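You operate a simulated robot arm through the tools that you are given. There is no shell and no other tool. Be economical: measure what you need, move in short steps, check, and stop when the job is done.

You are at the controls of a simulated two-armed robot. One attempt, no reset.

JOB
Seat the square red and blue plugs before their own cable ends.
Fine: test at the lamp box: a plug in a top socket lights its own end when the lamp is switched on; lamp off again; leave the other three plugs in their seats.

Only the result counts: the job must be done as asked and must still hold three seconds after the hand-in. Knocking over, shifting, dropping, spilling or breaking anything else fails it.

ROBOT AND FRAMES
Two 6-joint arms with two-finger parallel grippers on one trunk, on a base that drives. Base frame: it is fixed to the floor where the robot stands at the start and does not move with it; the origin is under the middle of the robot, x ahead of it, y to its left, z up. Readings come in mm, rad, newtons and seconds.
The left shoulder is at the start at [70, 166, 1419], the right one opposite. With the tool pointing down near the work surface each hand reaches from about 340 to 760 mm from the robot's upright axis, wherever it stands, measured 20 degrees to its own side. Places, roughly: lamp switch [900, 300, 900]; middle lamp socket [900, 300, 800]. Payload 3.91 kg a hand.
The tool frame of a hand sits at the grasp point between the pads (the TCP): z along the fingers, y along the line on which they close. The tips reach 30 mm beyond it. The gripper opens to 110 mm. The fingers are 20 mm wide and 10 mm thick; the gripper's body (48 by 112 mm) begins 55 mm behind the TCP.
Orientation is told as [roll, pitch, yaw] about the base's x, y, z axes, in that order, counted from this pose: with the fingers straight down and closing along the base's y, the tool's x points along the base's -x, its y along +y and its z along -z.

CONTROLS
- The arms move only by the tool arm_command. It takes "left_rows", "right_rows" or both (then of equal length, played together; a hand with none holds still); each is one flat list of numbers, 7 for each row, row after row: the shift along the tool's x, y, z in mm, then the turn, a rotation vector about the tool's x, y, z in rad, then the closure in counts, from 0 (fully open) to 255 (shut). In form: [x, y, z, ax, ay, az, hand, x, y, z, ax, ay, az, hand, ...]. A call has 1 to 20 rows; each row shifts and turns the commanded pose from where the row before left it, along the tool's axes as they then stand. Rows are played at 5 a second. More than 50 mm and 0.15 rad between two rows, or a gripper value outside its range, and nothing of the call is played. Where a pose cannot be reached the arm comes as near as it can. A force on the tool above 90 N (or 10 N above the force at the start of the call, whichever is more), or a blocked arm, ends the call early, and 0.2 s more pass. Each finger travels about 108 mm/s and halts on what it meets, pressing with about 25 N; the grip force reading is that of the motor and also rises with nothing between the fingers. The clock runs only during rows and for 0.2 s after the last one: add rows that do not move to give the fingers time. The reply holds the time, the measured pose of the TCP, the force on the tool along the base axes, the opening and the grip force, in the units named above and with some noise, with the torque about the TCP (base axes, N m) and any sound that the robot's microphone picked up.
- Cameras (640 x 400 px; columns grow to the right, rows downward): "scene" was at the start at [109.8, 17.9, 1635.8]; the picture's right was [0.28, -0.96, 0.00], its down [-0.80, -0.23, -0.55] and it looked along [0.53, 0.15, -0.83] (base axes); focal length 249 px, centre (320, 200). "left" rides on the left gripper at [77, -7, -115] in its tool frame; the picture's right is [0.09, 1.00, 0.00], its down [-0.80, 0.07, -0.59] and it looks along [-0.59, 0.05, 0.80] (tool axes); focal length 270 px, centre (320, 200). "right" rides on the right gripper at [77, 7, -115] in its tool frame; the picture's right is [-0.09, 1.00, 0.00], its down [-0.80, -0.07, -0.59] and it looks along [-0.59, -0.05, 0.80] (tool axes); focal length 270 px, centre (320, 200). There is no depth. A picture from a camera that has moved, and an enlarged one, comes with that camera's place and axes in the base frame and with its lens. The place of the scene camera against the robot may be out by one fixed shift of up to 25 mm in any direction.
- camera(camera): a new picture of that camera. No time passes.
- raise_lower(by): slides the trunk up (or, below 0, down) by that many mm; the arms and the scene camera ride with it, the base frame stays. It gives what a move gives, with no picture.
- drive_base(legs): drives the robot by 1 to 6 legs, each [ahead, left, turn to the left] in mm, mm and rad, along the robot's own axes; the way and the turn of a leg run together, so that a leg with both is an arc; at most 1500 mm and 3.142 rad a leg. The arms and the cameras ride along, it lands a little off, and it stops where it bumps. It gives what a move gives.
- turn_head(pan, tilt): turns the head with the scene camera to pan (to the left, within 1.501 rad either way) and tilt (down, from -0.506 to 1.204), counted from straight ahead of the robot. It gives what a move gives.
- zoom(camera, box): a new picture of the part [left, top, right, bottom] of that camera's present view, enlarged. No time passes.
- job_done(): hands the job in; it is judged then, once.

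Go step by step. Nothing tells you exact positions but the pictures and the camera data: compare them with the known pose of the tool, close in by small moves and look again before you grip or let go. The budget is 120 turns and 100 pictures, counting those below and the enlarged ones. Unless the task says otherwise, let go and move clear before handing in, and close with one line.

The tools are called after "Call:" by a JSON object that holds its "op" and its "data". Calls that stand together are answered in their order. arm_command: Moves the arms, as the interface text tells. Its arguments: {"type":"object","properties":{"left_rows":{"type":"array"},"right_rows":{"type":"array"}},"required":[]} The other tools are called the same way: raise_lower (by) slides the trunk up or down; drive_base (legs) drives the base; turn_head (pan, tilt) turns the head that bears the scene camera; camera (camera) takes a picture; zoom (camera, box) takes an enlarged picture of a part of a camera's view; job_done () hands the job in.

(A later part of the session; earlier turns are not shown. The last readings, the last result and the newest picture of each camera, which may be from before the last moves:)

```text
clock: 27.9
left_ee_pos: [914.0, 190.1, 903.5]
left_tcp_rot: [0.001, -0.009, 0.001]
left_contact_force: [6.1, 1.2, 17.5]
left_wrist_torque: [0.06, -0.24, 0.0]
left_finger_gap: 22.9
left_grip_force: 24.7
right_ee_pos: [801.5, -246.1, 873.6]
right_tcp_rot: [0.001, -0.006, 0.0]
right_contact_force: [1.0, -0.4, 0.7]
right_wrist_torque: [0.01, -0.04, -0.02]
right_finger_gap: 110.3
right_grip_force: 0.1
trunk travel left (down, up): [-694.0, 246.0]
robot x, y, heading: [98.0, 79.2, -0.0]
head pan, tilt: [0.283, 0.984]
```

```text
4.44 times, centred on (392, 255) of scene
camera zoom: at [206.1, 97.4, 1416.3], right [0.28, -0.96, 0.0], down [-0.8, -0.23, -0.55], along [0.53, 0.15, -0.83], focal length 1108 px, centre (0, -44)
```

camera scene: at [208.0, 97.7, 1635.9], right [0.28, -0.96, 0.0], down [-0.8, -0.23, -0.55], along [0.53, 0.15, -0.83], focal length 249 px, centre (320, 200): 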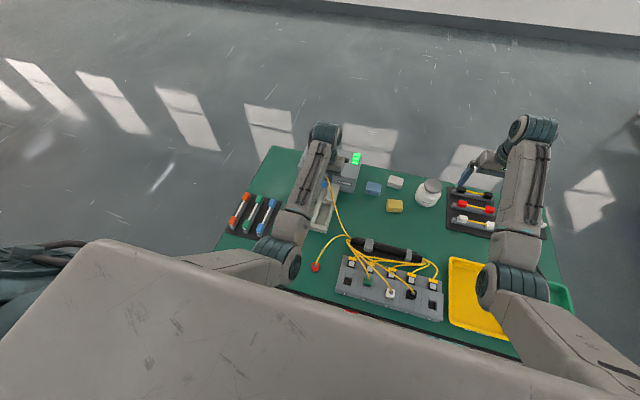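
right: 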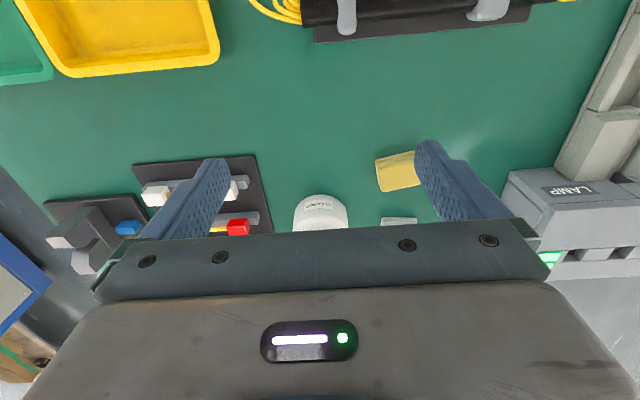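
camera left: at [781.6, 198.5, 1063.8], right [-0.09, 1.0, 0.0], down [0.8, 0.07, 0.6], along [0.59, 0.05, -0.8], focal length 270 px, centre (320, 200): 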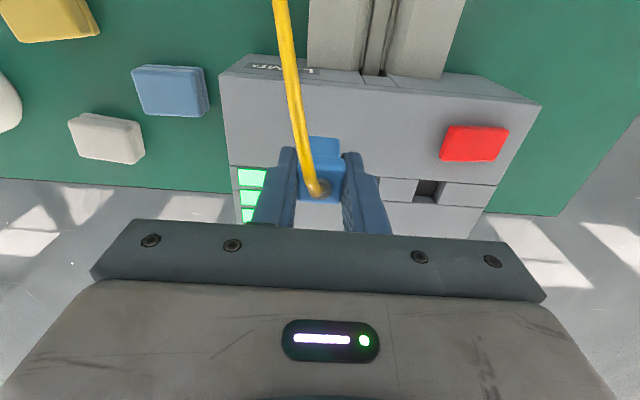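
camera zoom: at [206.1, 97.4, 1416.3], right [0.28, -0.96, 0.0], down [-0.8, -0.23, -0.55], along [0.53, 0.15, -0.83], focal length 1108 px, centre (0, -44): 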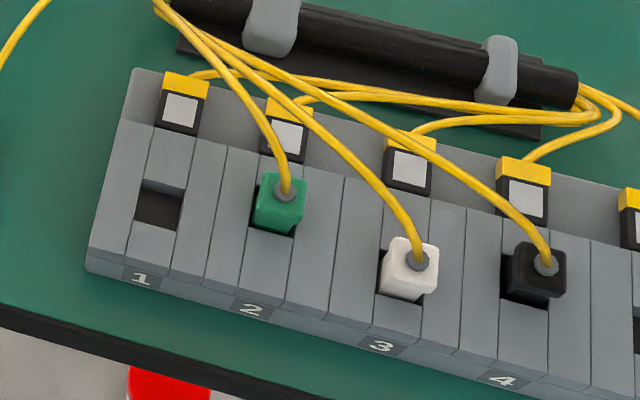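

The seated plugs in the block sit with their heads near the surface, so mine is likely resting on the socket's entry chamfer. I'll search with small shifts under light pressure and watch z.

Call:
{"op": "arm_command", "data": {"left_rows": [-1, 0, 0, 0, 0, 0, 255, -1, 0, 0, 0, 0, 0, 255, 0, 0, 0, 0, 0, 0, 255]}}

Call:
{"op": "arm_command", "data": {"left_rows": [2, 0, 0, 0, 0, 0, 255, 2, 0, 0, 0, 0, 0, 255, 0, 0, 0, 0, 0, 0, 255]}}

Call:
{"op": "zoom", "data": {"camera": "left", "box": [200, 60, 440, 210]}}

```text
clock: 28.8
left_ee_pos: [913.3, 189.0, 904.1]
left_tcp_rot: [0.001, -0.008, -0.001]
left_contact_force: [-1.6, 2.4, 22.3]
left_wrist_torque: [0.12, 0.08, 0.02]
left_finger_gap: 22.7
left_grip_force: 25.6
right_ee_pos: [800.2, -246.1, 875.4]
right_tcp_rot: [0.001, -0.004, -0.001]
right_contact_force: [-0.7, 0.0, 1.2]
right_wrist_torque: [0.02, 0.0, 0.02]
right_finger_gap: 110.1
right_grip_force: 0.1
trunk travel left (down, up): [-694.0, 246.0]
robot x, y, heading: [95.6, 78.4, 0.002]
head pan, tilt: [0.283, 0.984]
```

```text
clock: 29.6
left_ee_pos: [911.3, 189.7, 902.3]
left_tcp_rot: [0.001, -0.007, 0.001]
left_contact_force: [6.9, 3.0, 20.3]
left_wrist_torque: [0.11, -0.3, 0.01]
left_finger_gap: 23.0
left_grip_force: 24.7
right_ee_pos: [801.8, -246.6, 873.8]
right_tcp_rot: [-0.001, -0.003, 0.001]
right_contact_force: [-0.3, -0.2, 0.4]
right_wrist_torque: [-0.04, 0.0, 0.01]
right_finger_gap: 110.0
right_grip_force: 0.0
trunk travel left (down, up): [-694.0, 246.0]
robot x, y, heading: [97.7, 77.1, -0.002]
head pan, tilt: [0.283, 0.984]
```

```text
2.67 times, centred on (320, 135) of left
camera zoom: at [834.0, 181.2, 1017.0], right [-0.09, 1.0, 0.0], down [0.8, 0.07, 0.6], along [0.6, 0.05, -0.8], focal length 721 px, centre (320, 373)
```

zoom: 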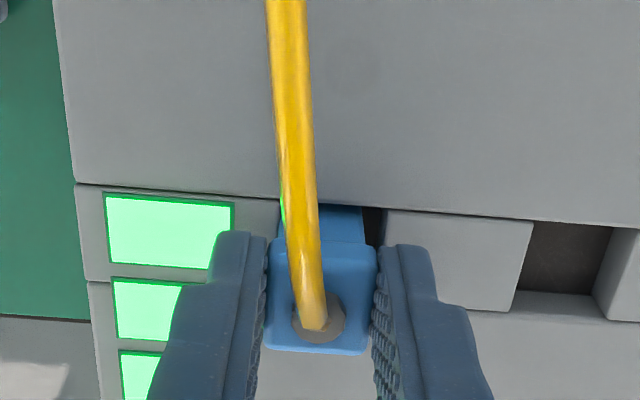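

Moving back in x let it sink slightly. Pressing a few mm more here.

Call:
{"op": "arm_command", "data": {"left_rows": [-0.5, 0, 2, 0, 0, 0, 255, 0, 0, 2, 0, 0, 0, 255, 0, 0, 0, 0, 0, 0, 255]}}

Call:
{"op": "zoom", "data": {"camera": "left", "box": [200, 60, 440, 210]}}

```text
clock: 30.4
left_ee_pos: [910.0, 189.1, 899.8]
left_tcp_rot: [0.0, -0.008, 0.001]
left_contact_force: [2.5, 3.8, 23.3]
left_wrist_torque: [0.13, -0.03, 0.03]
left_finger_gap: 22.8
left_grip_force: 25.2
right_ee_pos: [800.6, -246.6, 874.0]
right_tcp_rot: [0.001, -0.004, 0.0]
right_contact_force: [-0.1, -1.6, -0.1]
right_wrist_torque: [-0.01, 0.0, 0.03]
right_finger_gap: 109.9
right_grip_force: 0.1
trunk travel left (down, up): [-694.0, 246.0]
robot x, y, heading: [98.9, 85.6, -0.001]
head pan, tilt: [0.283, 0.984]
```

```text
2.67 times, centred on (320, 135) of left
camera zoom: at [832.9, 181.2, 1014.0], right [-0.09, 1.0, 0.0], down [0.8, 0.07, 0.6], along [0.6, 0.05, -0.8], focal length 721 px, centre (320, 373)
```

zoom: 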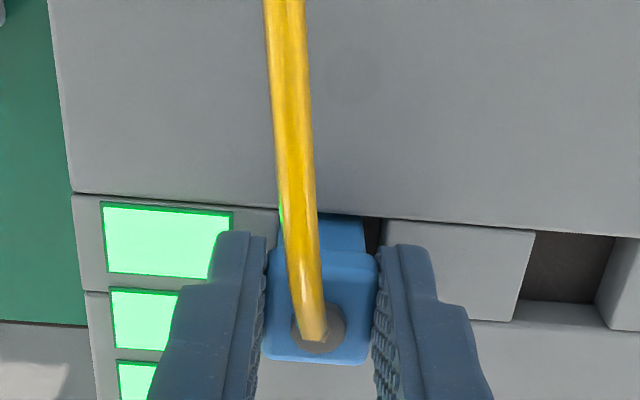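

Comparing with the seated plugs, which also stand tall with only ~5–8 mm inserted, this plug appears bottomed and seated. I'll release and rise, then look.

Call:
{"op": "arm_command", "data": {"left_rows": [0, 0, 0, 0, 0, 0, 150, 0, 0, 0, 0, 0, 0, 150, 0, 0, -15, 0, 0, 0, 150, 0, 0, -25, 0, 0, 0, 150, 0, 0, -25, 0, 0, 0, 150, 0, 0, 0, 0, 0, 0, 150]}}

Call:
{"op": "camera", "data": {"camera": "left"}}

```text
clock: 31.8
left_ee_pos: [911.7, 189.4, 960.4]
left_tcp_rot: [0.001, -0.001, 0.0]
left_contact_force: [0.8, 0.6, -0.2]
left_wrist_torque: [-0.02, 0.03, 0.01]
left_finger_gap: 45.4
left_grip_force: 0.1
right_ee_pos: [803.3, -246.1, 872.0]
right_tcp_rot: [0.0, 0.0, 0.001]
right_contact_force: [0.9, -0.5, 0.2]
right_wrist_torque: [0.0, 0.0, -0.02]
right_finger_gap: 110.0
right_grip_force: 0.0
trunk travel left (down, up): [-694.0, 246.0]
robot x, y, heading: [99.8, 81.7, -0.0]
head pan, tilt: [0.283, 0.984]
```

```text
63 pictures are left
camera left: at [836.3, 181.0, 1075.4], right [-0.09, 1.0, 0.0], down [0.8, 0.07, 0.6], along [0.59, 0.05, -0.8], focal length 270 px, centre (320, 200)
```

left: 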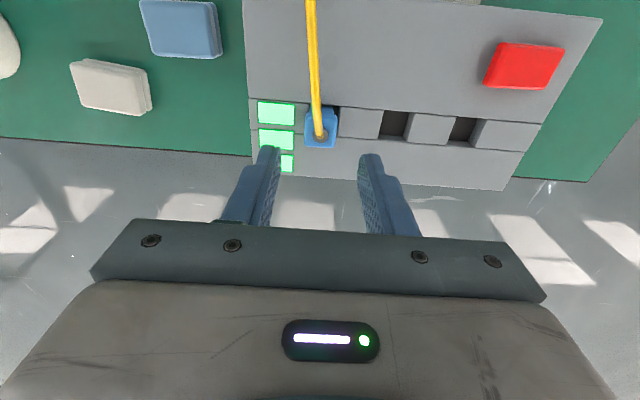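

Call:
{"op": "zoom", "data": {"camera": "left", "box": [440, 10, 600, 110]}}

Call:
{"op": "zoom", "data": {"camera": "left", "box": [240, 70, 400, 170]}}

```text
4.00 times, centred on (520, 60) of left
camera zoom: at [836.3, 181.0, 1075.4], right [-0.09, 1.0, 0.0], down [0.8, 0.07, 0.6], along [0.59, 0.05, -0.8], focal length 1081 px, centre (-480, 760)
```

zoom: 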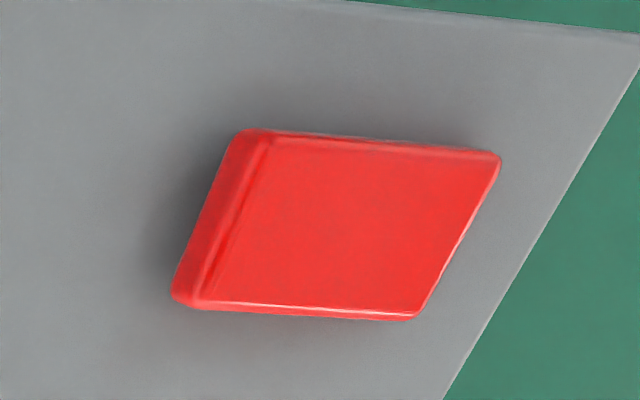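

```text
4.00 times, centred on (320, 120) of left
camera zoom: at [836.3, 181.0, 1075.4], right [-0.09, 1.0, 0.0], down [0.8, 0.07, 0.6], along [0.59, 0.05, -0.8], focal length 1081 px, centre (320, 520)
```

zoom: 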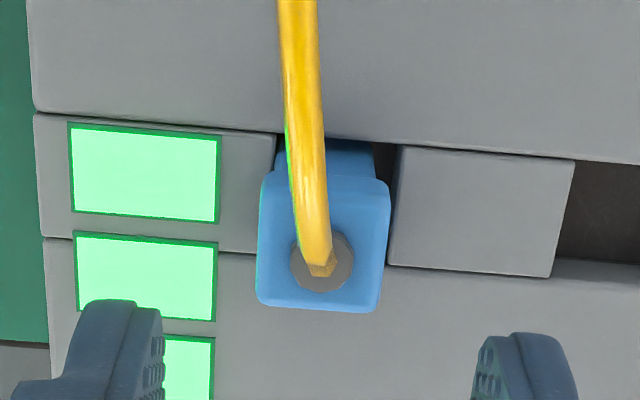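

The plug stands upright in the socket. The rocker's robot-right side (-y, ~y 303) is the raised one, so I'll press there with closed fingers at about (861, 311).

Call:
{"op": "arm_command", "data": {"left_rows": [17, 40, 0, 0, 0, 0, 255, 17, 40, 0, 0, 0, 0, 255, 17, 41, 0, 0, 0, 0, 255, 0, 0, 20, 0, 0, 0, 255, 0, 0, 20, 0, 0, 0, 255, 0, 0, 0, 0, 0, 0, 255]}}

Call:
{"op": "camera", "data": {"camera": "left"}}

```text
clock: 33.1
left_ee_pos: [868.7, 311.3, 917.3]
left_tcp_rot: [-0.001, -0.002, 0.0]
left_contact_force: [0.5, -0.4, -0.2]
left_wrist_torque: [-0.04, -0.01, 0.02]
left_finger_gap: 0.0
left_grip_force: 24.9
left hand out of reach, approached as far as the arm can: row 3
right_ee_pos: [803.5, -245.5, 872.5]
right_tcp_rot: [0.0, -0.002, 0.0]
right_contact_force: [0.0, -0.2, 0.0]
right_wrist_torque: [-0.03, 0.0, -0.05]
right_finger_gap: 110.1
right_grip_force: 0.1
trunk travel left (down, up): [-694.0, 246.0]
robot x, y, heading: [99.1, 81.3, 0.0]
head pan, tilt: [0.283, 0.984]
```

```text
60 pictures are left
camera left: at [792.0, 302.1, 1032.8], right [-0.09, 1.0, 0.0], down [0.8, 0.07, 0.6], along [0.59, 0.05, -0.8], focal length 270 px, centre (320, 200)
```

left: 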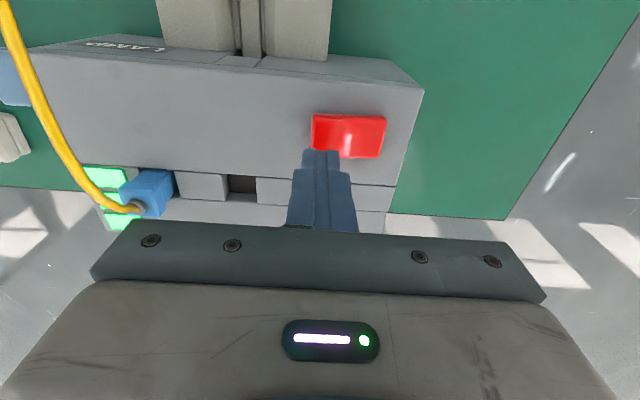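

Call:
{"op": "arm_command", "data": {"left_rows": [6, 0, 8, 0, 0, 0, 255, 0, 0, 4, 0, 0, 0, 255, 0, 0, 3, 0, 0, 0, 255, 0, 0, 3, 0, 0, 0, 255, 0, 0, 0, 0, 0, 0, 255]}}

Call:
{"op": "zoom", "data": {"camera": "left", "box": [240, 80, 400, 180]}}

Call:
{"op": "zoom", "data": {"camera": "scene", "box": [320, 210, 464, 300]}}

```text
clock: 34.4
left_ee_pos: [863.5, 308.5, 901.9]
left_tcp_rot: [-0.001, -0.003, -0.002]
left_contact_force: [1.3, -3.2, 5.8]
left_wrist_torque: [-0.02, 0.02, 0.0]
left_finger_gap: 0.1
left_grip_force: 25.1
right_ee_pos: [802.8, -246.0, 872.5]
right_tcp_rot: [0.0, -0.003, 0.0]
right_contact_force: [0.1, 0.7, 0.2]
right_wrist_torque: [0.03, -0.01, 0.01]
right_finger_gap: 109.9
right_grip_force: 0.0
trunk travel left (down, up): [-694.0, 246.0]
robot x, y, heading: [97.5, 77.1, -0.002]
head pan, tilt: [0.283, 0.984]
```

```text
4.00 times, centred on (320, 130) of left
camera zoom: at [785.9, 301.1, 1015.5], right [-0.09, 1.0, 0.0], down [0.8, 0.07, 0.6], along [0.6, 0.05, -0.8], focal length 1081 px, centre (320, 480)
```

zoom: 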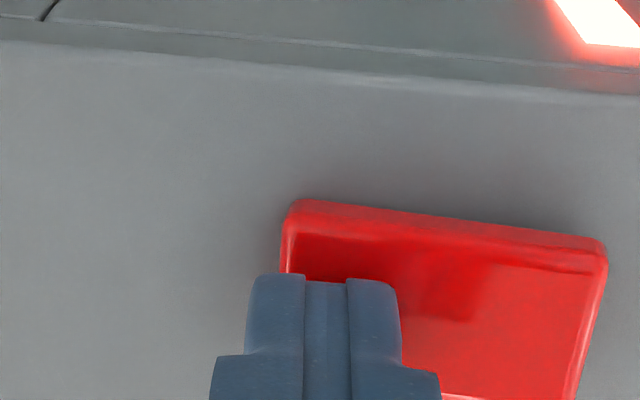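

```text
4.44 times, centred on (392, 255) of scene
camera zoom: at [208.1, 96.5, 1416.0], right [0.28, -0.96, 0.0], down [-0.8, -0.23, -0.55], along [0.53, 0.15, -0.83], focal length 1108 px, centre (0, -44)
```

zoom: 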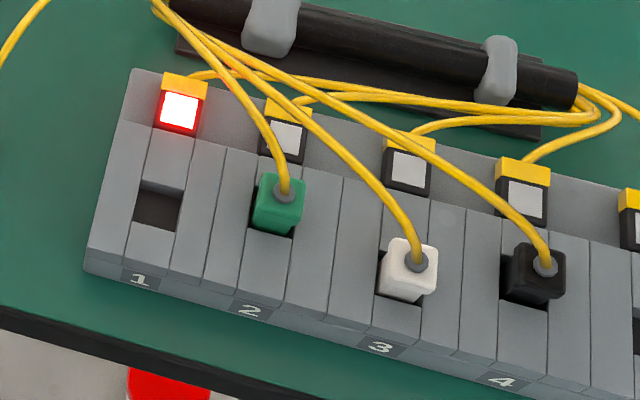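

End 1 lit: blue belongs to seat 1, so red goes to seat 5. Now I'll switch the lamp off by pressing the other end of the rocker (y≈346).

Call:
{"op": "arm_command", "data": {"left_rows": [0, 0, -12, 0, 0, 0, 255, 0, 18, 0, 0, 0, 0, 255, 0, 19, 0, 0, 0, 0, 255, 0, 0, 8, 0, 0, 0, 255, 0, 0, 3, 0, 0, 0, 255, 0, 0, 2, 0, 0, 0, 255, 0, 0, 0, 0, 0, 0, 255]}}

Call:
{"op": "zoom", "data": {"camera": "scene", "box": [320, 210, 464, 300]}}

```text
clock: 36.0
left_ee_pos: [862.1, 347.9, 899.6]
left_tcp_rot: [0.001, -0.005, 0.001]
left_contact_force: [2.7, 1.3, 10.4]
left_wrist_torque: [-0.08, 0.01, -0.01]
left_finger_gap: 0.0
left_grip_force: 24.6
right_ee_pos: [802.6, -245.6, 872.1]
right_tcp_rot: [0.0, -0.001, -0.001]
right_contact_force: [-0.3, -0.1, -0.2]
right_wrist_torque: [0.02, 0.02, -0.03]
right_finger_gap: 110.1
right_grip_force: 0.0
trunk travel left (down, up): [-694.0, 246.0]
robot x, y, heading: [97.8, 83.2, -0.001]
head pan, tilt: [0.283, 0.984]
```

```text
4.44 times, centred on (392, 255) of scene
camera zoom: at [207.3, 97.1, 1416.1], right [0.28, -0.96, 0.0], down [-0.8, -0.23, -0.55], along [0.53, 0.15, -0.83], focal length 1108 px, centre (0, -44)
```

zoom: 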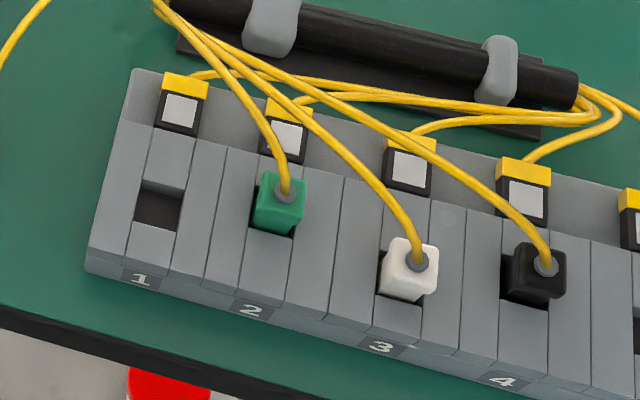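

Lamp is off. Lift and return above the blue plug.

Call:
{"op": "arm_command", "data": {"left_rows": [0, 0, -30, 0, 0, 0, 255, 0, 0, -30, 0, 0, 0, 255, -12, -40, 0, 0, 0, 0, 150, -12, -40, 0, 0, 0, 0, 150, -12, -40, 0, 0, 0, 0, 150, -11, -38, 0, 0, 0, 0, 150, 0, 0, 0, 0, 0, 0, 150]}}

Call:
{"op": "zoom", "data": {"camera": "left", "box": [220, 60, 460, 210]}}

```text
clock: 37.5
left_ee_pos: [915.9, 190.4, 955.0]
left_tcp_rot: [-0.001, -0.002, 0.0]
left_contact_force: [0.6, 0.0, 0.1]
left_wrist_torque: [0.0, -0.04, 0.0]
left_finger_gap: 45.5
left_grip_force: 0.0
left hand out of reach, approached as far as the arm can: row 2
right_ee_pos: [802.8, -245.5, 872.1]
right_tcp_rot: [-0.002, -0.002, 0.001]
right_contact_force: [-0.1, 0.0, -0.5]
right_wrist_torque: [-0.02, 0.0, 0.02]
right_finger_gap: 110.0
right_grip_force: 0.0
trunk travel left (down, up): [-694.0, 246.0]
robot x, y, heading: [97.3, 82.0, -0.004]
head pan, tilt: [0.283, 0.984]
```

```text
2.67 times, centred on (340, 135) of left
camera zoom: at [838.3, 182.5, 1070.2], right [-0.09, 1.0, 0.0], down [0.8, 0.07, 0.6], along [0.59, 0.05, -0.8], focal length 721 px, centre (267, 373)
```

zoom: 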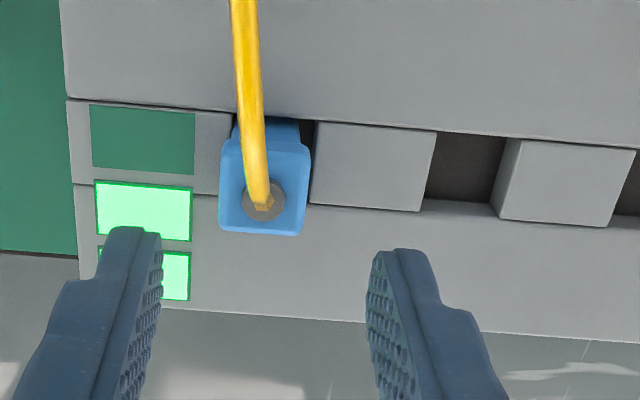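

Blue sits at about (912, 188). Note one green LED went out (tests are counted). I'll regrip it and lift out.

Call:
{"op": "arm_command", "data": {"left_rows": [3.5, -2, 20, 0, 0, 0, 150, 0, 0, 20, 0, 0, 0, 150, 0, 0, 15, 0, 0, 0, 150, 0, 0, 0, 0, 0, 0, 255, 0, 0, 0, 0, 0, 0, 255, 0, 0, 0, 0, 0, 0, 255]}}

Call:
{"op": "zoom", "data": {"camera": "left", "box": [200, 60, 440, 210]}}

```text
clock: 39.0
left_ee_pos: [911.7, 189.0, 899.3]
left_tcp_rot: [0.001, -0.003, 0.001]
left_contact_force: [-0.3, 1.6, -0.6]
left_wrist_torque: [0.09, -0.01, 0.0]
left_finger_gap: 22.8
left_grip_force: 24.6
right_ee_pos: [803.8, -246.1, 871.8]
right_tcp_rot: [-0.001, -0.001, -0.001]
right_contact_force: [-0.3, -0.1, -0.3]
right_wrist_torque: [-0.01, 0.02, 0.01]
right_finger_gap: 109.8
right_grip_force: 0.1
trunk travel left (down, up): [-694.0, 246.0]
robot x, y, heading: [98.8, 79.7, 0.001]
head pan, tilt: [0.283, 0.984]
```

```text
2.67 times, centred on (320, 135) of left
camera zoom: at [835.4, 180.2, 1014.8], right [-0.09, 1.0, 0.0], down [0.8, 0.07, 0.6], along [0.59, 0.05, -0.8], focal length 721 px, centre (320, 373)
```

zoom: 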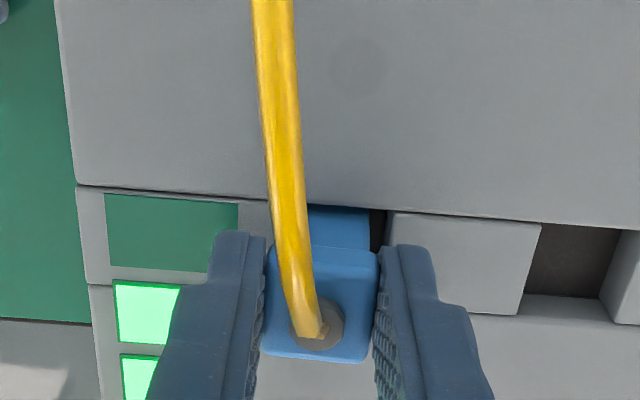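

Gripped. Lift out and pull back toward the robot.

Call:
{"op": "arm_command", "data": {"left_rows": [0, 0, -15, 0, 0, 0, 255, 0, 0, -25, 0, 0, 0, 255, 0, 0, -25, 0, 0, 0, 255, 40, 0, 0, 0, 0, 0, 255, 40, 0, 0, 0, 0, 0, 255, 40, 0, 0, 0, 0, 0, 255, 40, 0, 0, 0, 0, 0, 255, 0, 0, 0, 0, 0, 0, 255], "right_rows": [0, 0, 0, 0, 0, 0, 0, 0, 0, 0, 0, 0, 0, 0, 0, 0, 0, 0, 0, 0, 0, 40, 0, -20, 0, 0, 0, 0, 40, 0, -20, 0, 0, 0, 0, 40, 0, -20, 0, 0, 0, 0, 40, 0, -20, 0, 0, 0, 0, 0, 0, 0, 0, 0, 0, 0]}}

Call:
{"op": "camera", "data": {"camera": "left"}}

```text
clock: 40.8
left_ee_pos: [832.3, 172.5, 924.2]
left_tcp_rot: [-0.001, -0.002, -0.001]
left_contact_force: [0.6, -0.2, -0.4]
left_wrist_torque: [0.02, 0.0, 0.01]
left_finger_gap: 22.9
left_grip_force: 24.8
left hand out of reach, approached as far as the arm can: row 5, 6, 7
right_ee_pos: [746.7, -273.7, 828.4]
right_tcp_rot: [0.001, -0.003, -0.001]
right_contact_force: [0.0, -0.4, -0.2]
right_wrist_torque: [-0.04, 0.0, 0.03]
right_finger_gap: 110.0
right_grip_force: 0.0
right hand out of reach, approached as far as the arm can: row 4, 5, 6, 7
trunk travel left (down, up): [-694.0, 246.0]
robot x, y, heading: [97.7, 76.4, 0.003]
head pan, tilt: [0.283, 0.984]
```

```text
54 pictures are left
camera left: at [756.0, 164.9, 1039.7], right [-0.09, 1.0, 0.0], down [0.8, 0.07, 0.6], along [0.59, 0.05, -0.8], focal length 270 px, centre (320, 200)
```

left: 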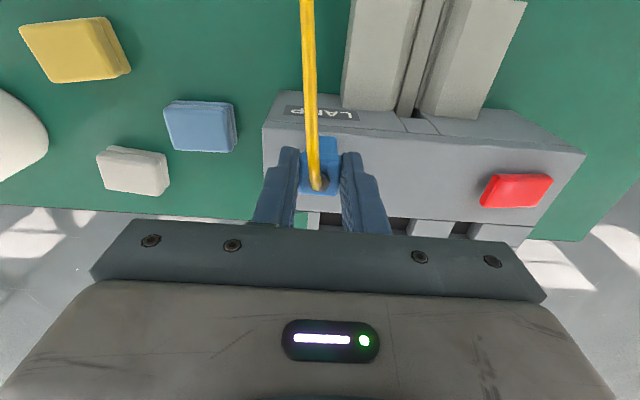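

With the trunk low the inner reach is limited, and the hands slid down along the boundary. I'll raise the trunk first, then pull back.

Call:
{"op": "raise_lower", "data": {"by": 90}}

Call:
{"op": "arm_command", "data": {"left_rows": [40, 0, 15, 0, 0, 0, 255, 40, 0, 20, 0, 0, 0, 255, 40, 0, 20, 0, 0, 0, 255, 0, 0, 0, 0, 0, 0, 255]}}

Call:
{"op": "raise_lower", "data": {"by": 90}}

Call:
{"op": "camera", "data": {"camera": "scene"}}

```text
clock: 42.0
left_ee_pos: [833.1, 171.7, 1016.1]
left_tcp_rot: [0.0, -0.003, -0.002]
left_contact_force: [0.4, -0.2, 0.3]
left_wrist_torque: [-0.04, 0.0, -0.03]
left_finger_gap: 23.0
left_grip_force: 25.3
right_ee_pos: [745.7, -274.9, 918.3]
right_tcp_rot: [-0.001, -0.003, 0.0]
right_contact_force: [0.3, 0.2, -0.1]
right_wrist_torque: [-0.05, 0.0, 0.03]
right_finger_gap: 110.2
right_grip_force: 0.2
trunk travel left (down, up): [-784.0, 156.0]
robot x, y, heading: [100.9, 84.3, 0.003]
head pan, tilt: [0.283, 0.984]
```

```text
clock: 43.0
left_ee_pos: [743.2, 163.1, 929.8]
left_tcp_rot: [-0.001, -0.008, -0.001]
left_contact_force: [0.0, -0.6, -1.6]
left_wrist_torque: [0.03, 0.04, -0.03]
left_finger_gap: 23.0
left_grip_force: 24.9
left hand out of reach, approached as far as the arm can: row 1, 2, 3
right_ee_pos: [745.8, -274.5, 920.1]
right_tcp_rot: [0.001, -0.004, 0.0]
right_contact_force: [0.1, -0.2, 0.3]
right_wrist_torque: [-0.01, 0.01, 0.01]
right_finger_gap: 109.8
right_grip_force: 0.0
trunk travel left (down, up): [-784.0, 156.0]
robot x, y, heading: [98.5, 78.0, -0.001]
head pan, tilt: [0.283, 0.984]
```

```text
clock: 44.2
left_ee_pos: [742.7, 163.3, 1018.7]
left_tcp_rot: [0.0, -0.006, 0.002]
left_contact_force: [-0.9, -0.3, 0.1]
left_wrist_torque: [-0.04, -0.02, 0.0]
left_finger_gap: 22.8
left_grip_force: 25.6
right_ee_pos: [746.6, -274.6, 1007.7]
right_tcp_rot: [0.0, -0.004, -0.001]
right_contact_force: [0.1, -0.1, -0.4]
right_wrist_torque: [0.0, 0.0, 0.05]
right_finger_gap: 110.2
right_grip_force: 0.0
trunk travel left (down, up): [-874.0, 66.0]
robot x, y, heading: [99.0, 82.3, 0.002]
head pan, tilt: [0.283, 0.984]
```

```text
53 pictures are left
camera scene: at [209.2, 97.4, 1595.7], right [0.28, -0.96, 0.0], down [-0.8, -0.23, -0.55], along [0.53, 0.15, -0.83], focal length 249 px, centre (320, 200)
```

scene: 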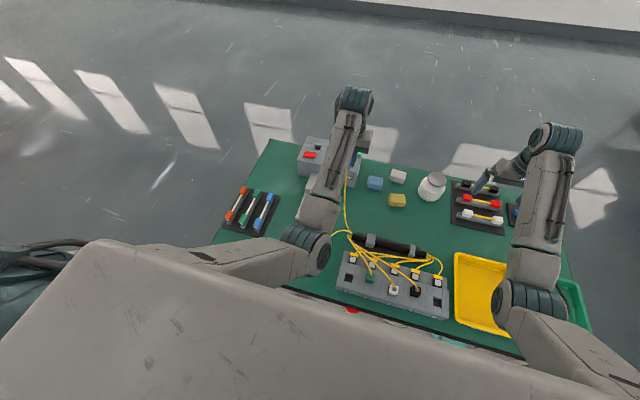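

Cable and surroundings look fine. Now drive back 100 mm and right 150 mm so seat 1 lies well in the left hand's reach, then raise the trunk a little.

Call:
{"op": "drive_base", "data": {"legs": [[-100, 0, 0], [0, -150, 0]]}}

Call:
{"op": "raise_lower", "data": {"by": 40}}

Call:
{"op": "camera", "data": {"camera": "scene"}}

Call:
{"op": "camera", "data": {"camera": "left"}}

```text
clock: 46.4
left_ee_pos: [641.2, 17.5, 1021.0]
left_tcp_rot: [-0.001, -0.006, 0.002]
left_contact_force: [-0.4, 0.7, -0.5]
left_wrist_torque: [-0.03, 0.02, 0.0]
left_finger_gap: 23.1
left_grip_force: 24.9
right_ee_pos: [646.4, -421.8, 1010.4]
right_tcp_rot: [-0.001, -0.003, 0.004]
right_contact_force: [0.7, -0.2, 0.1]
right_wrist_torque: [-0.01, -0.02, 0.02]
right_finger_gap: 110.2
right_grip_force: 0.1
trunk travel left (down, up): [-874.0, 66.0]
robot x, y, heading: [0.5, -69.6, -0.002]
head pan, tilt: [0.283, 0.984]
```

```text
clock: 47.2
left_ee_pos: [642.0, 13.5, 1059.1]
left_tcp_rot: [0.001, -0.004, 0.001]
left_contact_force: [0.3, 0.5, -0.5]
left_wrist_torque: [-0.01, -0.01, -0.01]
left_finger_gap: 22.9
left_grip_force: 25.5
right_ee_pos: [646.5, -425.3, 1047.3]
right_tcp_rot: [0.0, -0.004, 0.001]
right_contact_force: [0.1, 0.7, 0.4]
right_wrist_torque: [0.0, 0.0, 0.01]
right_finger_gap: 110.2
right_grip_force: 0.0
trunk travel left (down, up): [-914.0, 26.0]
robot x, y, heading: [-2.0, -67.6, -0.002]
head pan, tilt: [0.283, 0.984]
```

```text
52 pictures are left
camera scene: at [109.0, -53.8, 1635.7], right [0.28, -0.96, 0.0], down [-0.8, -0.23, -0.55], along [0.53, 0.16, -0.83], focal length 249 px, centre (320, 200)
```

scene: 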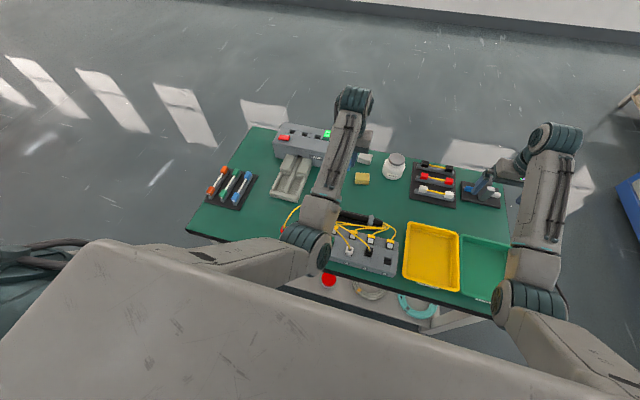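

```text
51 pictures are left
camera left: at [564.8, 4.6, 1173.9], right [-0.09, 1.0, 0.0], down [0.8, 0.07, 0.6], along [0.6, 0.05, -0.8], focal length 270 px, centre (320, 200)
```

left: 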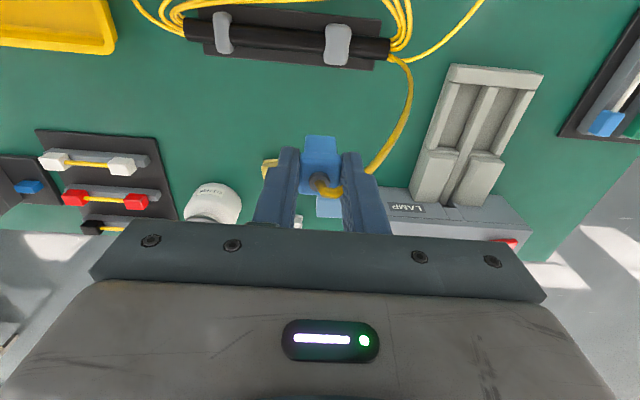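

Moving down and back toward seat 1.

Call:
{"op": "arm_command", "data": {"left_rows": [28, 6, 35, 0, 0, 0, 255, 28, 6, 35, 0, 0, 0, 255, 30, 6, 30, 0, 0, 0, 255, 30, 7, 25, 0, 0, 0, 255, 30, 7, 20, 0, 0, 0, 255, 30, 7, 0, 0, 0, 0, 255, 0, 0, 0, 0, 0, 0, 255]}}

Call:
{"op": "camera", "data": {"camera": "left"}}

```text
clock: 48.0
left_ee_pos: [640.3, 54.5, 1059.3]
left_tcp_rot: [0.035, -0.202, 0.013]
left_contact_force: [0.0, 0.6, 0.0]
left_wrist_torque: [0.0, 0.01, -0.02]
left_finger_gap: 22.9
left_grip_force: 24.8
right_ee_pos: [645.7, -424.0, 1048.2]
right_tcp_rot: [0.0, -0.005, 0.0]
right_contact_force: [-0.4, -0.5, -0.2]
right_wrist_torque: [-0.02, -0.01, -0.01]
right_finger_gap: 109.9
right_grip_force: 0.1
trunk travel left (down, up): [-914.0, 26.0]
robot x, y, heading: [0.2, -69.7, 0.0]
head pan, tilt: [0.283, 0.984]
stopped in row 4 (left hand): the arm was blocked; the commanded pose is now the measured one
```

```text
50 pictures are left
camera left: at [542.3, 41.8, 1156.6], right [-0.11, 0.99, 0.02], down [0.67, 0.06, 0.74], along [0.74, 0.09, -0.67], focal length 270 px, centre (320, 200)
```

left: 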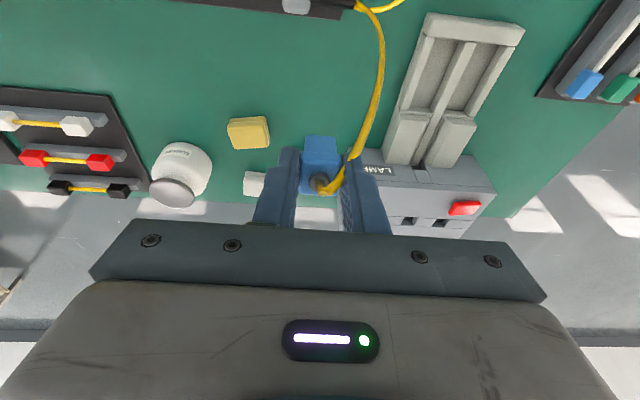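

The arm ran into a joint limit there. I'll move outward while straightening the tool, go down farther out, then come in low.

Call:
{"op": "arm_command", "data": {"left_rows": [-25, 0, 0, 0.018, 0.1, 0.007, 255, -25, 0, 0, 0.017, 0.1, 0.006, 255, -10, 0, 20, 0, 0, 0, 255, 0, 0, 0, 0, 0, 0, 255]}}

```text
clock: 49.0
left_ee_pos: [697.4, 52.6, 1047.5]
left_tcp_rot: [-0.002, 0.002, 0.002]
left_contact_force: [0.4, -0.5, -0.4]
left_wrist_torque: [0.0, 0.01, 0.0]
left_finger_gap: 22.9
left_grip_force: 25.4
right_ee_pos: [646.1, -424.1, 1050.1]
right_tcp_rot: [0.001, -0.003, 0.001]
right_contact_force: [-0.6, -0.6, -0.2]
right_wrist_torque: [-0.03, -0.01, -0.02]
right_finger_gap: 109.9
right_grip_force: 0.0
trunk travel left (down, up): [-914.0, 26.0]
robot x, y, heading: [0.5, -68.4, -0.003]
head pan, tilt: [0.283, 0.984]
```

Call:
{"op": "arm_command", "data": {"left_rows": [0, 0, 40, 0, 0, 0, 255, 0, 0, 40, 0, 0, 0, 255, 0, 0, 40, 0, 0, 0, 255, 0, 0, 27, 0, 0, 0, 255, 40, 1, 0, 0, 0, 0, 255, 40, 1, 0, 0, 0, 0, 255, 40, 1, 0, 0, 0, 0, 255, 40, 1, 0, 0, 0, 0, 255, 40, 1, 0, 0, 0, 0, 255, 0, 0, 0, 0, 0, 0, 255]}}

Call:
{"op": "camera", "data": {"camera": "left"}}

```text
clock: 51.2
left_ee_pos: [503.0, 76.6, 901.7]
left_tcp_rot: [0.03, -0.009, 0.006]
left_contact_force: [0.5, 0.2, -1.2]
left_wrist_torque: [0.02, 0.02, 0.0]
left_finger_gap: 23.4
left_grip_force: 24.9
right_ee_pos: [647.1, -423.8, 1048.8]
right_tcp_rot: [0.001, -0.003, 0.001]
right_contact_force: [0.2, 0.2, 0.9]
right_wrist_torque: [-0.02, 0.01, 0.02]
right_finger_gap: 110.1
right_grip_force: 0.1
trunk travel left (down, up): [-914.0, 26.0]
robot x, y, heading: [-0.1, -77.0, 0.002]
head pan, tilt: [0.283, 0.984]
```

```text
49 pictures are left
camera left: at [426.6, 64.8, 1015.4], right [-0.09, 1.0, 0.03], down [0.8, 0.06, 0.6], along [0.6, 0.08, -0.8], focal length 270 px, centre (320, 200)
```

left: 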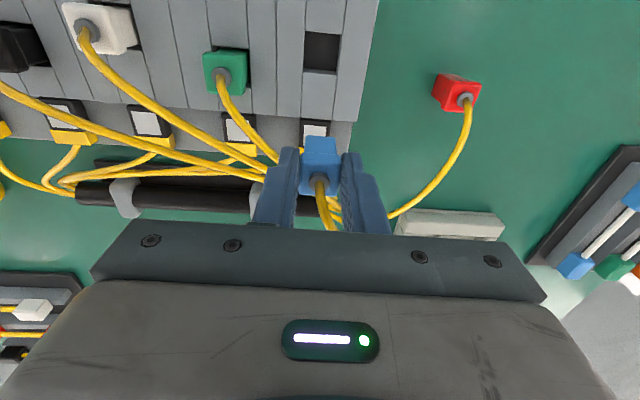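

Seat 1's hole is around (456, 70). The arm is near a joint limit, so I'll back the base 60 mm and then re-centre over the seat.

Call:
{"op": "drive_base", "data": {"legs": [[-60, 0, 0]]}}

Call:
{"op": "arm_command", "data": {"left_rows": [-10, -6, 0, 0.015, 0, 0, 255, -6, 0, 0, 0.015, 0.009, 0.006, 255, 0, 0, 0, 0, 0, 0, 255]}}

Call:
{"op": "zoom", "data": {"camera": "left", "box": [220, 60, 460, 210]}}

```text
clock: 52.2
left_ee_pos: [446.3, 77.0, 895.0]
left_tcp_rot: [0.03, 0.003, 0.008]
left_contact_force: [1.5, 0.5, -0.5]
left_wrist_torque: [-0.01, 0.03, -0.01]
left_finger_gap: 22.9
left_grip_force: 25.0
right_ee_pos: [591.4, -422.8, 1044.5]
right_tcp_rot: [0.001, 0.003, 0.001]
right_contact_force: [0.0, -0.2, -0.4]
right_wrist_torque: [-0.02, 0.07, -0.01]
right_finger_gap: 109.9
right_grip_force: 0.0
trunk travel left (down, up): [-914.0, 26.0]
robot x, y, heading: [-60.7, -68.1, -0.0]
head pan, tilt: [0.283, 0.984]
```

```text
clock: 53.0
left_ee_pos: [454.9, 69.5, 900.3]
left_tcp_rot: [-0.002, 0.003, 0.0]
left_contact_force: [-0.9, 0.7, -1.6]
left_wrist_torque: [-0.01, -0.01, 0.02]
left_finger_gap: 22.9
left_grip_force: 25.5
right_ee_pos: [585.1, -424.2, 1050.4]
right_tcp_rot: [0.0, -0.006, 0.003]
right_contact_force: [-0.6, 0.0, 0.0]
right_wrist_torque: [-0.02, -0.04, -0.06]
right_finger_gap: 110.0
right_grip_force: 0.0
trunk travel left (down, up): [-914.0, 26.0]
robot x, y, heading: [-62.6, -71.7, -0.005]
head pan, tilt: [0.283, 0.984]
```

```text
2.67 times, centred on (340, 135) of left
camera zoom: at [379.4, 61.8, 1015.4], right [-0.09, 1.0, 0.0], down [0.8, 0.07, 0.59], along [0.59, 0.05, -0.81], focal length 721 px, centre (267, 373)
```

zoom: 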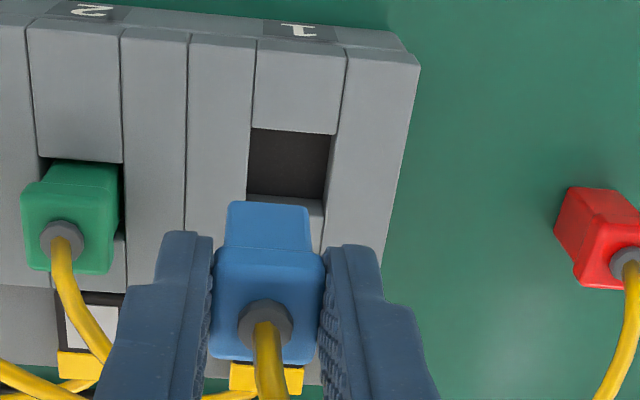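

Seat 1 centre is about (457, 75), block top z≈810. I'll check the plug's attitude in the grip with a closer zoom.

Call:
{"op": "zoom", "data": {"camera": "left", "box": [270, 100, 366, 200]}}

```text
4.00 times, centred on (318, 150) of left
camera zoom: at [379.4, 61.8, 1015.4], right [-0.09, 1.0, 0.0], down [0.8, 0.07, 0.59], along [0.59, 0.05, -0.81], focal length 1081 px, centre (328, 400)
```

zoom: 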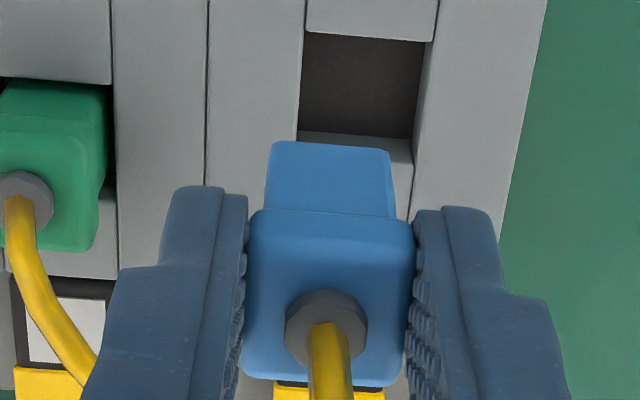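

The plug hangs straight, centred ~2 mm ahead of the TCP. Shifting y by +5.3 and lowering to about 8 mm above the seat.

Call:
{"op": "arm_command", "data": {"left_rows": [0, 5.3, 10, 0, 0, 0, 255, 0, 0, 15, 0, 0, 0, 255, 0, 0, 15, 0, 0, 0, 255, 0, 0, 0, 0, 0, 0, 255]}}

Call:
{"op": "zoom", "data": {"camera": "left", "box": [240, 80, 400, 180]}}

```text
clock: 54.0
left_ee_pos: [456.6, 75.3, 858.3]
left_tcp_rot: [0.0, 0.005, 0.0]
left_contact_force: [-1.0, -0.5, -0.5]
left_wrist_torque: [0.0, 0.0, -0.01]
left_finger_gap: 22.8
left_grip_force: 25.1
right_ee_pos: [585.9, -424.3, 1048.3]
right_tcp_rot: [-0.001, -0.003, 0.002]
right_contact_force: [-0.6, 0.2, 0.2]
right_wrist_torque: [-0.01, -0.01, -0.03]
right_finger_gap: 110.2
right_grip_force: 0.0
trunk travel left (down, up): [-914.0, 26.0]
robot x, y, heading: [-62.2, -71.0, 0.006]
head pan, tilt: [0.283, 0.984]
```

```text
4.00 times, centred on (320, 130) of left
camera zoom: at [380.8, 67.9, 973.9], right [-0.09, 1.0, 0.0], down [0.8, 0.07, 0.59], along [0.59, 0.05, -0.81], focal length 1081 px, centre (320, 480)
```

zoom: 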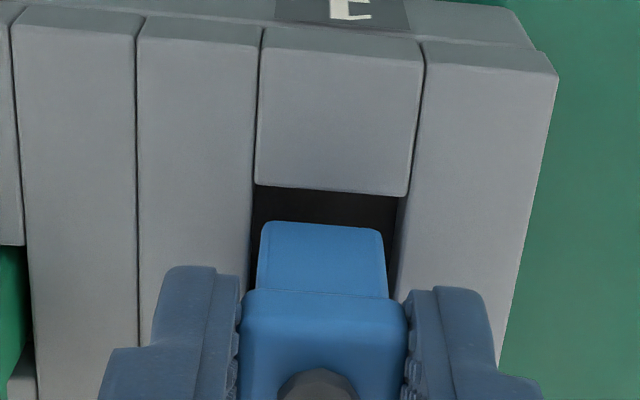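

Well aligned. Descend to seat.

Call:
{"op": "arm_command", "data": {"left_rows": [0, 0, 4, 0, 0, 0, 255, 0, 0, 4, 0, 0, 0, 255, 0, 0, 4, 0, 0, 0, 255, 0, 0, 3, 0, 0, 0, 255, 0, 0, 0, 0, 0, 0, 255]}}

Call:
{"op": "zoom", "data": {"camera": "left", "box": [240, 80, 400, 180]}}

```text
clock: 55.2
left_ee_pos: [456.4, 76.2, 844.8]
left_tcp_rot: [0.0, 0.001, -0.001]
left_contact_force: [0.4, 0.5, 13.6]
left_wrist_torque: [0.05, -0.08, -0.02]
left_finger_gap: 22.7
left_grip_force: 25.3
right_ee_pos: [585.0, -424.0, 1049.8]
right_tcp_rot: [0.003, -0.005, 0.001]
right_contact_force: [-0.4, 0.0, 0.6]
right_wrist_torque: [0.0, 0.02, 0.03]
right_finger_gap: 109.8
right_grip_force: 0.0
trunk travel left (down, up): [-914.0, 26.0]
robot x, y, heading: [-56.9, -71.3, 0.001]
head pan, tilt: [0.283, 0.984]
```

```text
4.00 times, centred on (320, 130) of left
camera zoom: at [379.9, 67.5, 960.4], right [-0.09, 1.0, 0.0], down [0.8, 0.07, 0.59], along [0.59, 0.05, -0.8], focal length 1081 px, centre (320, 480)
```

zoom: 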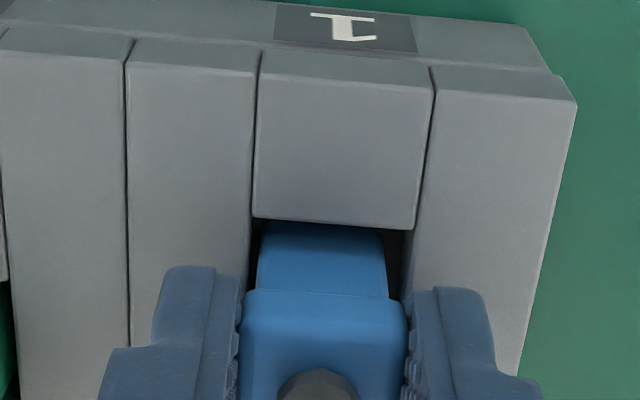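

It bottomed with an even force. Release, rise and compare with the other seated plugs.

Call:
{"op": "arm_command", "data": {"left_rows": [0, 0, 0, 0, 0, 0, 170, 0, 0, 0, 0, 0, 0, 170, 0, 0, -20, 0, 0, 0, 170, 0, 0, -30, 0, 0, 0, 170, 0, 0, -20, 0, 0, 0, 170, 0, 0, 0, 0, 0, 0, 170]}}

Call:
{"op": "zoom", "data": {"camera": "left", "box": [160, 40, 400, 190]}}

Call:
{"op": "zoom", "data": {"camera": "scene", "box": [300, 200, 444, 290]}}

```text
clock: 56.6
left_ee_pos: [457.3, 75.7, 913.9]
left_tcp_rot: [-0.001, 0.006, -0.001]
left_contact_force: [0.6, 0.0, -0.4]
left_wrist_torque: [-0.04, 0.06, -0.05]
left_finger_gap: 36.5
left_grip_force: 0.1
right_ee_pos: [586.6, -424.2, 1049.9]
right_tcp_rot: [0.001, -0.004, 0.001]
right_contact_force: [0.8, 0.0, 1.1]
right_wrist_torque: [0.0, 0.0, -0.02]
right_finger_gap: 109.9
right_grip_force: 0.0
trunk travel left (down, up): [-914.0, 26.0]
robot x, y, heading: [-64.1, -66.4, -0.0]
head pan, tilt: [0.283, 0.984]
```

```text
2.67 times, centred on (280, 115) of left
camera zoom: at [381.0, 67.7, 1028.4], right [-0.09, 1.0, 0.0], down [0.8, 0.07, 0.59], along [0.59, 0.05, -0.81], focal length 721 px, centre (427, 427)
```

zoom: 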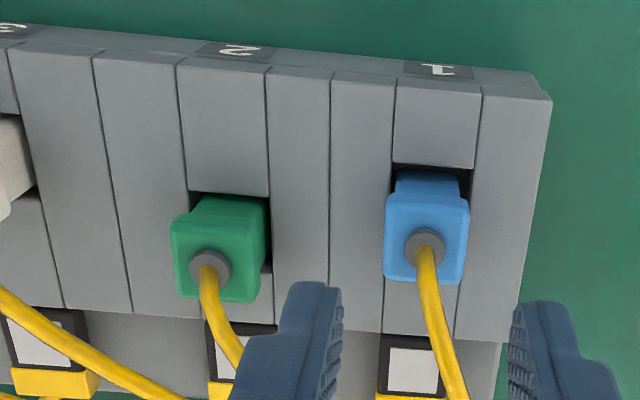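

```text
4.44 times, centred on (372, 245) of scene
camera zoom: at [48.7, -52.3, 1635.8], right [0.28, -0.96, 0.0], down [-0.8, -0.23, -0.55], along [0.53, 0.15, -0.83], focal length 1108 px, centre (89, 0)
```

zoom: 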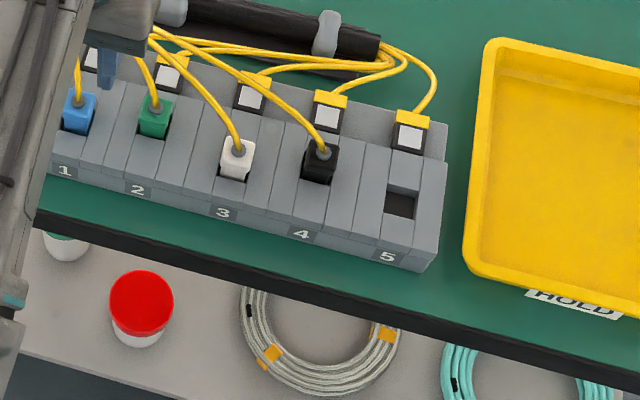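

Blue is seated like the others. Now to the red plug at about (481, 185).

Call:
{"op": "arm_command", "data": {"left_rows": [-8, 36, 0, 0, 0, 0, 93, -8, 36, 0, 0, 0, 0, 93, -8, 36, 0, 0, 0, 0, 93, 0, 0, 30, 0, 0, 0, 93, 0, 0, 30, 0, 0, 0, 93, 0, 0, 0, 0, 0, 0, 93]}}

Call:
{"op": "camera", "data": {"camera": "left"}}

```text
clock: 58.0
left_ee_pos: [481.0, 184.2, 853.2]
left_tcp_rot: [0.0, 0.005, -0.001]
left_contact_force: [-0.5, -0.7, 0.3]
left_wrist_torque: [0.0, 0.04, -0.03]
left_finger_gap: 69.9
left_grip_force: 0.1
right_ee_pos: [586.1, -423.2, 1048.8]
right_tcp_rot: [0.0, -0.004, 0.0]
right_contact_force: [-0.4, 0.0, -0.1]
right_wrist_torque: [-0.02, -0.01, 0.01]
right_finger_gap: 110.2
right_grip_force: 0.0
trunk travel left (down, up): [-914.0, 26.0]
robot x, y, heading: [-61.5, -70.7, -0.003]
head pan, tilt: [0.283, 0.984]
```

```text
42 pictures are left
camera left: at [405.6, 176.7, 968.4], right [-0.09, 1.0, 0.0], down [0.8, 0.07, 0.59], along [0.59, 0.05, -0.81], focal length 270 px, centre (320, 200)
```

left: 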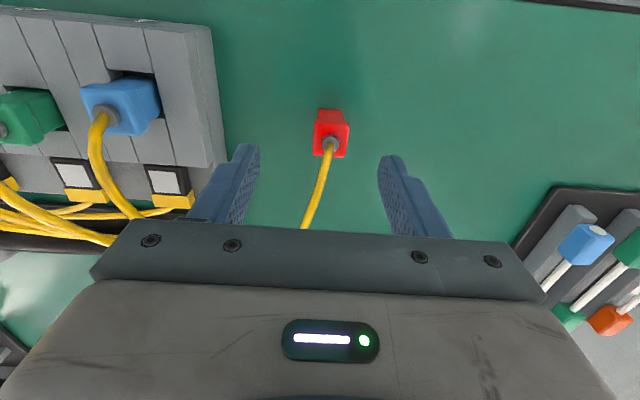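

Call:
{"op": "arm_command", "data": {"left_rows": [0.5, 5.7, 15, 0, 0, 0, 93, 0, 0, 15, 0, 0, 0, 93, 0, 0, 15, 0, 0, 0, 93, 0, 0, 0, 0, 0, 0, 255, 0, 0, 0, 0, 0, 0, 255, 0, 0, 0, 0, 0, 0, 255]}}

Call:
{"op": "zoom", "data": {"camera": "left", "box": [240, 80, 400, 180]}}

```text
clock: 59.4
left_ee_pos: [480.2, 188.6, 809.3]
left_tcp_rot: [0.0, 0.003, 0.0]
left_contact_force: [0.1, 0.2, -0.3]
left_wrist_torque: [-0.01, 0.0, 0.0]
left_finger_gap: 23.2
left_grip_force: 24.8
right_ee_pos: [586.6, -423.6, 1049.0]
right_tcp_rot: [0.001, -0.004, 0.002]
right_contact_force: [0.1, 0.1, -0.5]
right_wrist_torque: [0.02, 0.03, -0.01]
right_finger_gap: 109.9
right_grip_force: 0.0
trunk travel left (down, up): [-914.0, 26.0]
robot x, y, heading: [-62.3, -71.0, 0.0]
head pan, tilt: [0.283, 0.984]
```

```text
4.00 times, centred on (320, 130) of left
camera zoom: at [404.5, 181.2, 923.5], right [-0.09, 1.0, 0.0], down [0.8, 0.07, 0.59], along [0.59, 0.05, -0.81], focal length 1081 px, centre (320, 480)
```

zoom: 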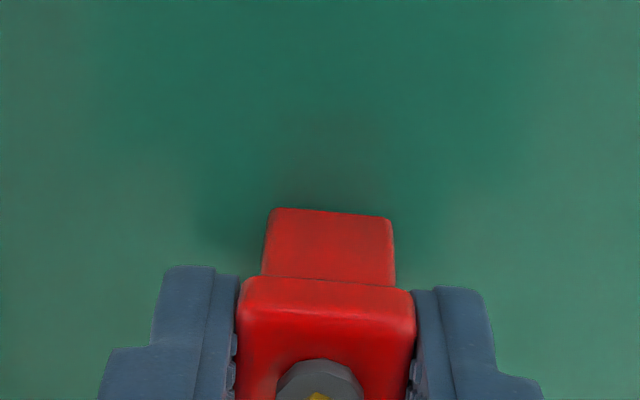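

Red gripped. Lift it and drive the base right so seat 5 comes into the left hand's reach.

Call:
{"op": "arm_command", "data": {"left_rows": [0, 0, -20, 0, 0, 0, 255, 0, 0, -40, 0, 0, 0, 255, 0, 0, -40, 0, 0, 0, 255, 0, 0, -30, 0, 0, 0, 255, 0, 0, 0, 0, 0, 0, 255]}}

Call:
{"op": "drive_base", "data": {"legs": [[0, -260, 0]]}}

Call:
{"op": "camera", "data": {"camera": "left"}}

```text
clock: 60.6
left_ee_pos: [481.7, 189.5, 938.2]
left_tcp_rot: [0.001, 0.005, 0.001]
left_contact_force: [0.3, -0.6, -0.6]
left_wrist_torque: [-0.01, -0.02, 0.0]
left_finger_gap: 23.0
left_grip_force: 25.2
right_ee_pos: [586.5, -423.4, 1048.3]
right_tcp_rot: [0.0, -0.002, 0.001]
right_contact_force: [0.3, -0.4, 0.4]
right_wrist_torque: [0.01, -0.01, 0.0]
right_finger_gap: 109.8
right_grip_force: 0.0
trunk travel left (down, up): [-914.0, 26.0]
robot x, y, heading: [-63.7, -68.2, 0.001]
head pan, tilt: [0.283, 0.984]
```

```text
clock: 62.5
left_ee_pos: [480.8, -66.9, 938.1]
left_tcp_rot: [0.0, 0.006, -0.002]
left_contact_force: [0.3, -0.3, 0.0]
left_wrist_torque: [-0.02, -0.02, 0.04]
left_finger_gap: 22.7
left_grip_force: 24.5
right_ee_pos: [586.6, -681.0, 1050.5]
right_tcp_rot: [0.001, -0.002, -0.001]
right_contact_force: [-0.3, -0.1, 0.6]
right_wrist_torque: [-0.01, 0.0, 0.02]
right_finger_gap: 109.8
right_grip_force: 0.1
trunk travel left (down, up): [-914.0, 26.0]
robot x, y, heading: [-62.3, -325.4, 0.0]
head pan, tilt: [0.283, 0.984]
```

```text
40 pictures are left
camera left: at [405.6, -74.9, 1053.5], right [-0.09, 1.0, 0.0], down [0.8, 0.07, 0.59], along [0.59, 0.05, -0.81], focal length 270 px, centre (320, 200)
```

left: 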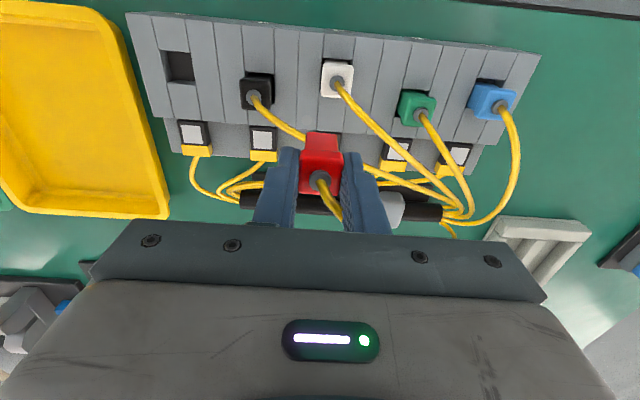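

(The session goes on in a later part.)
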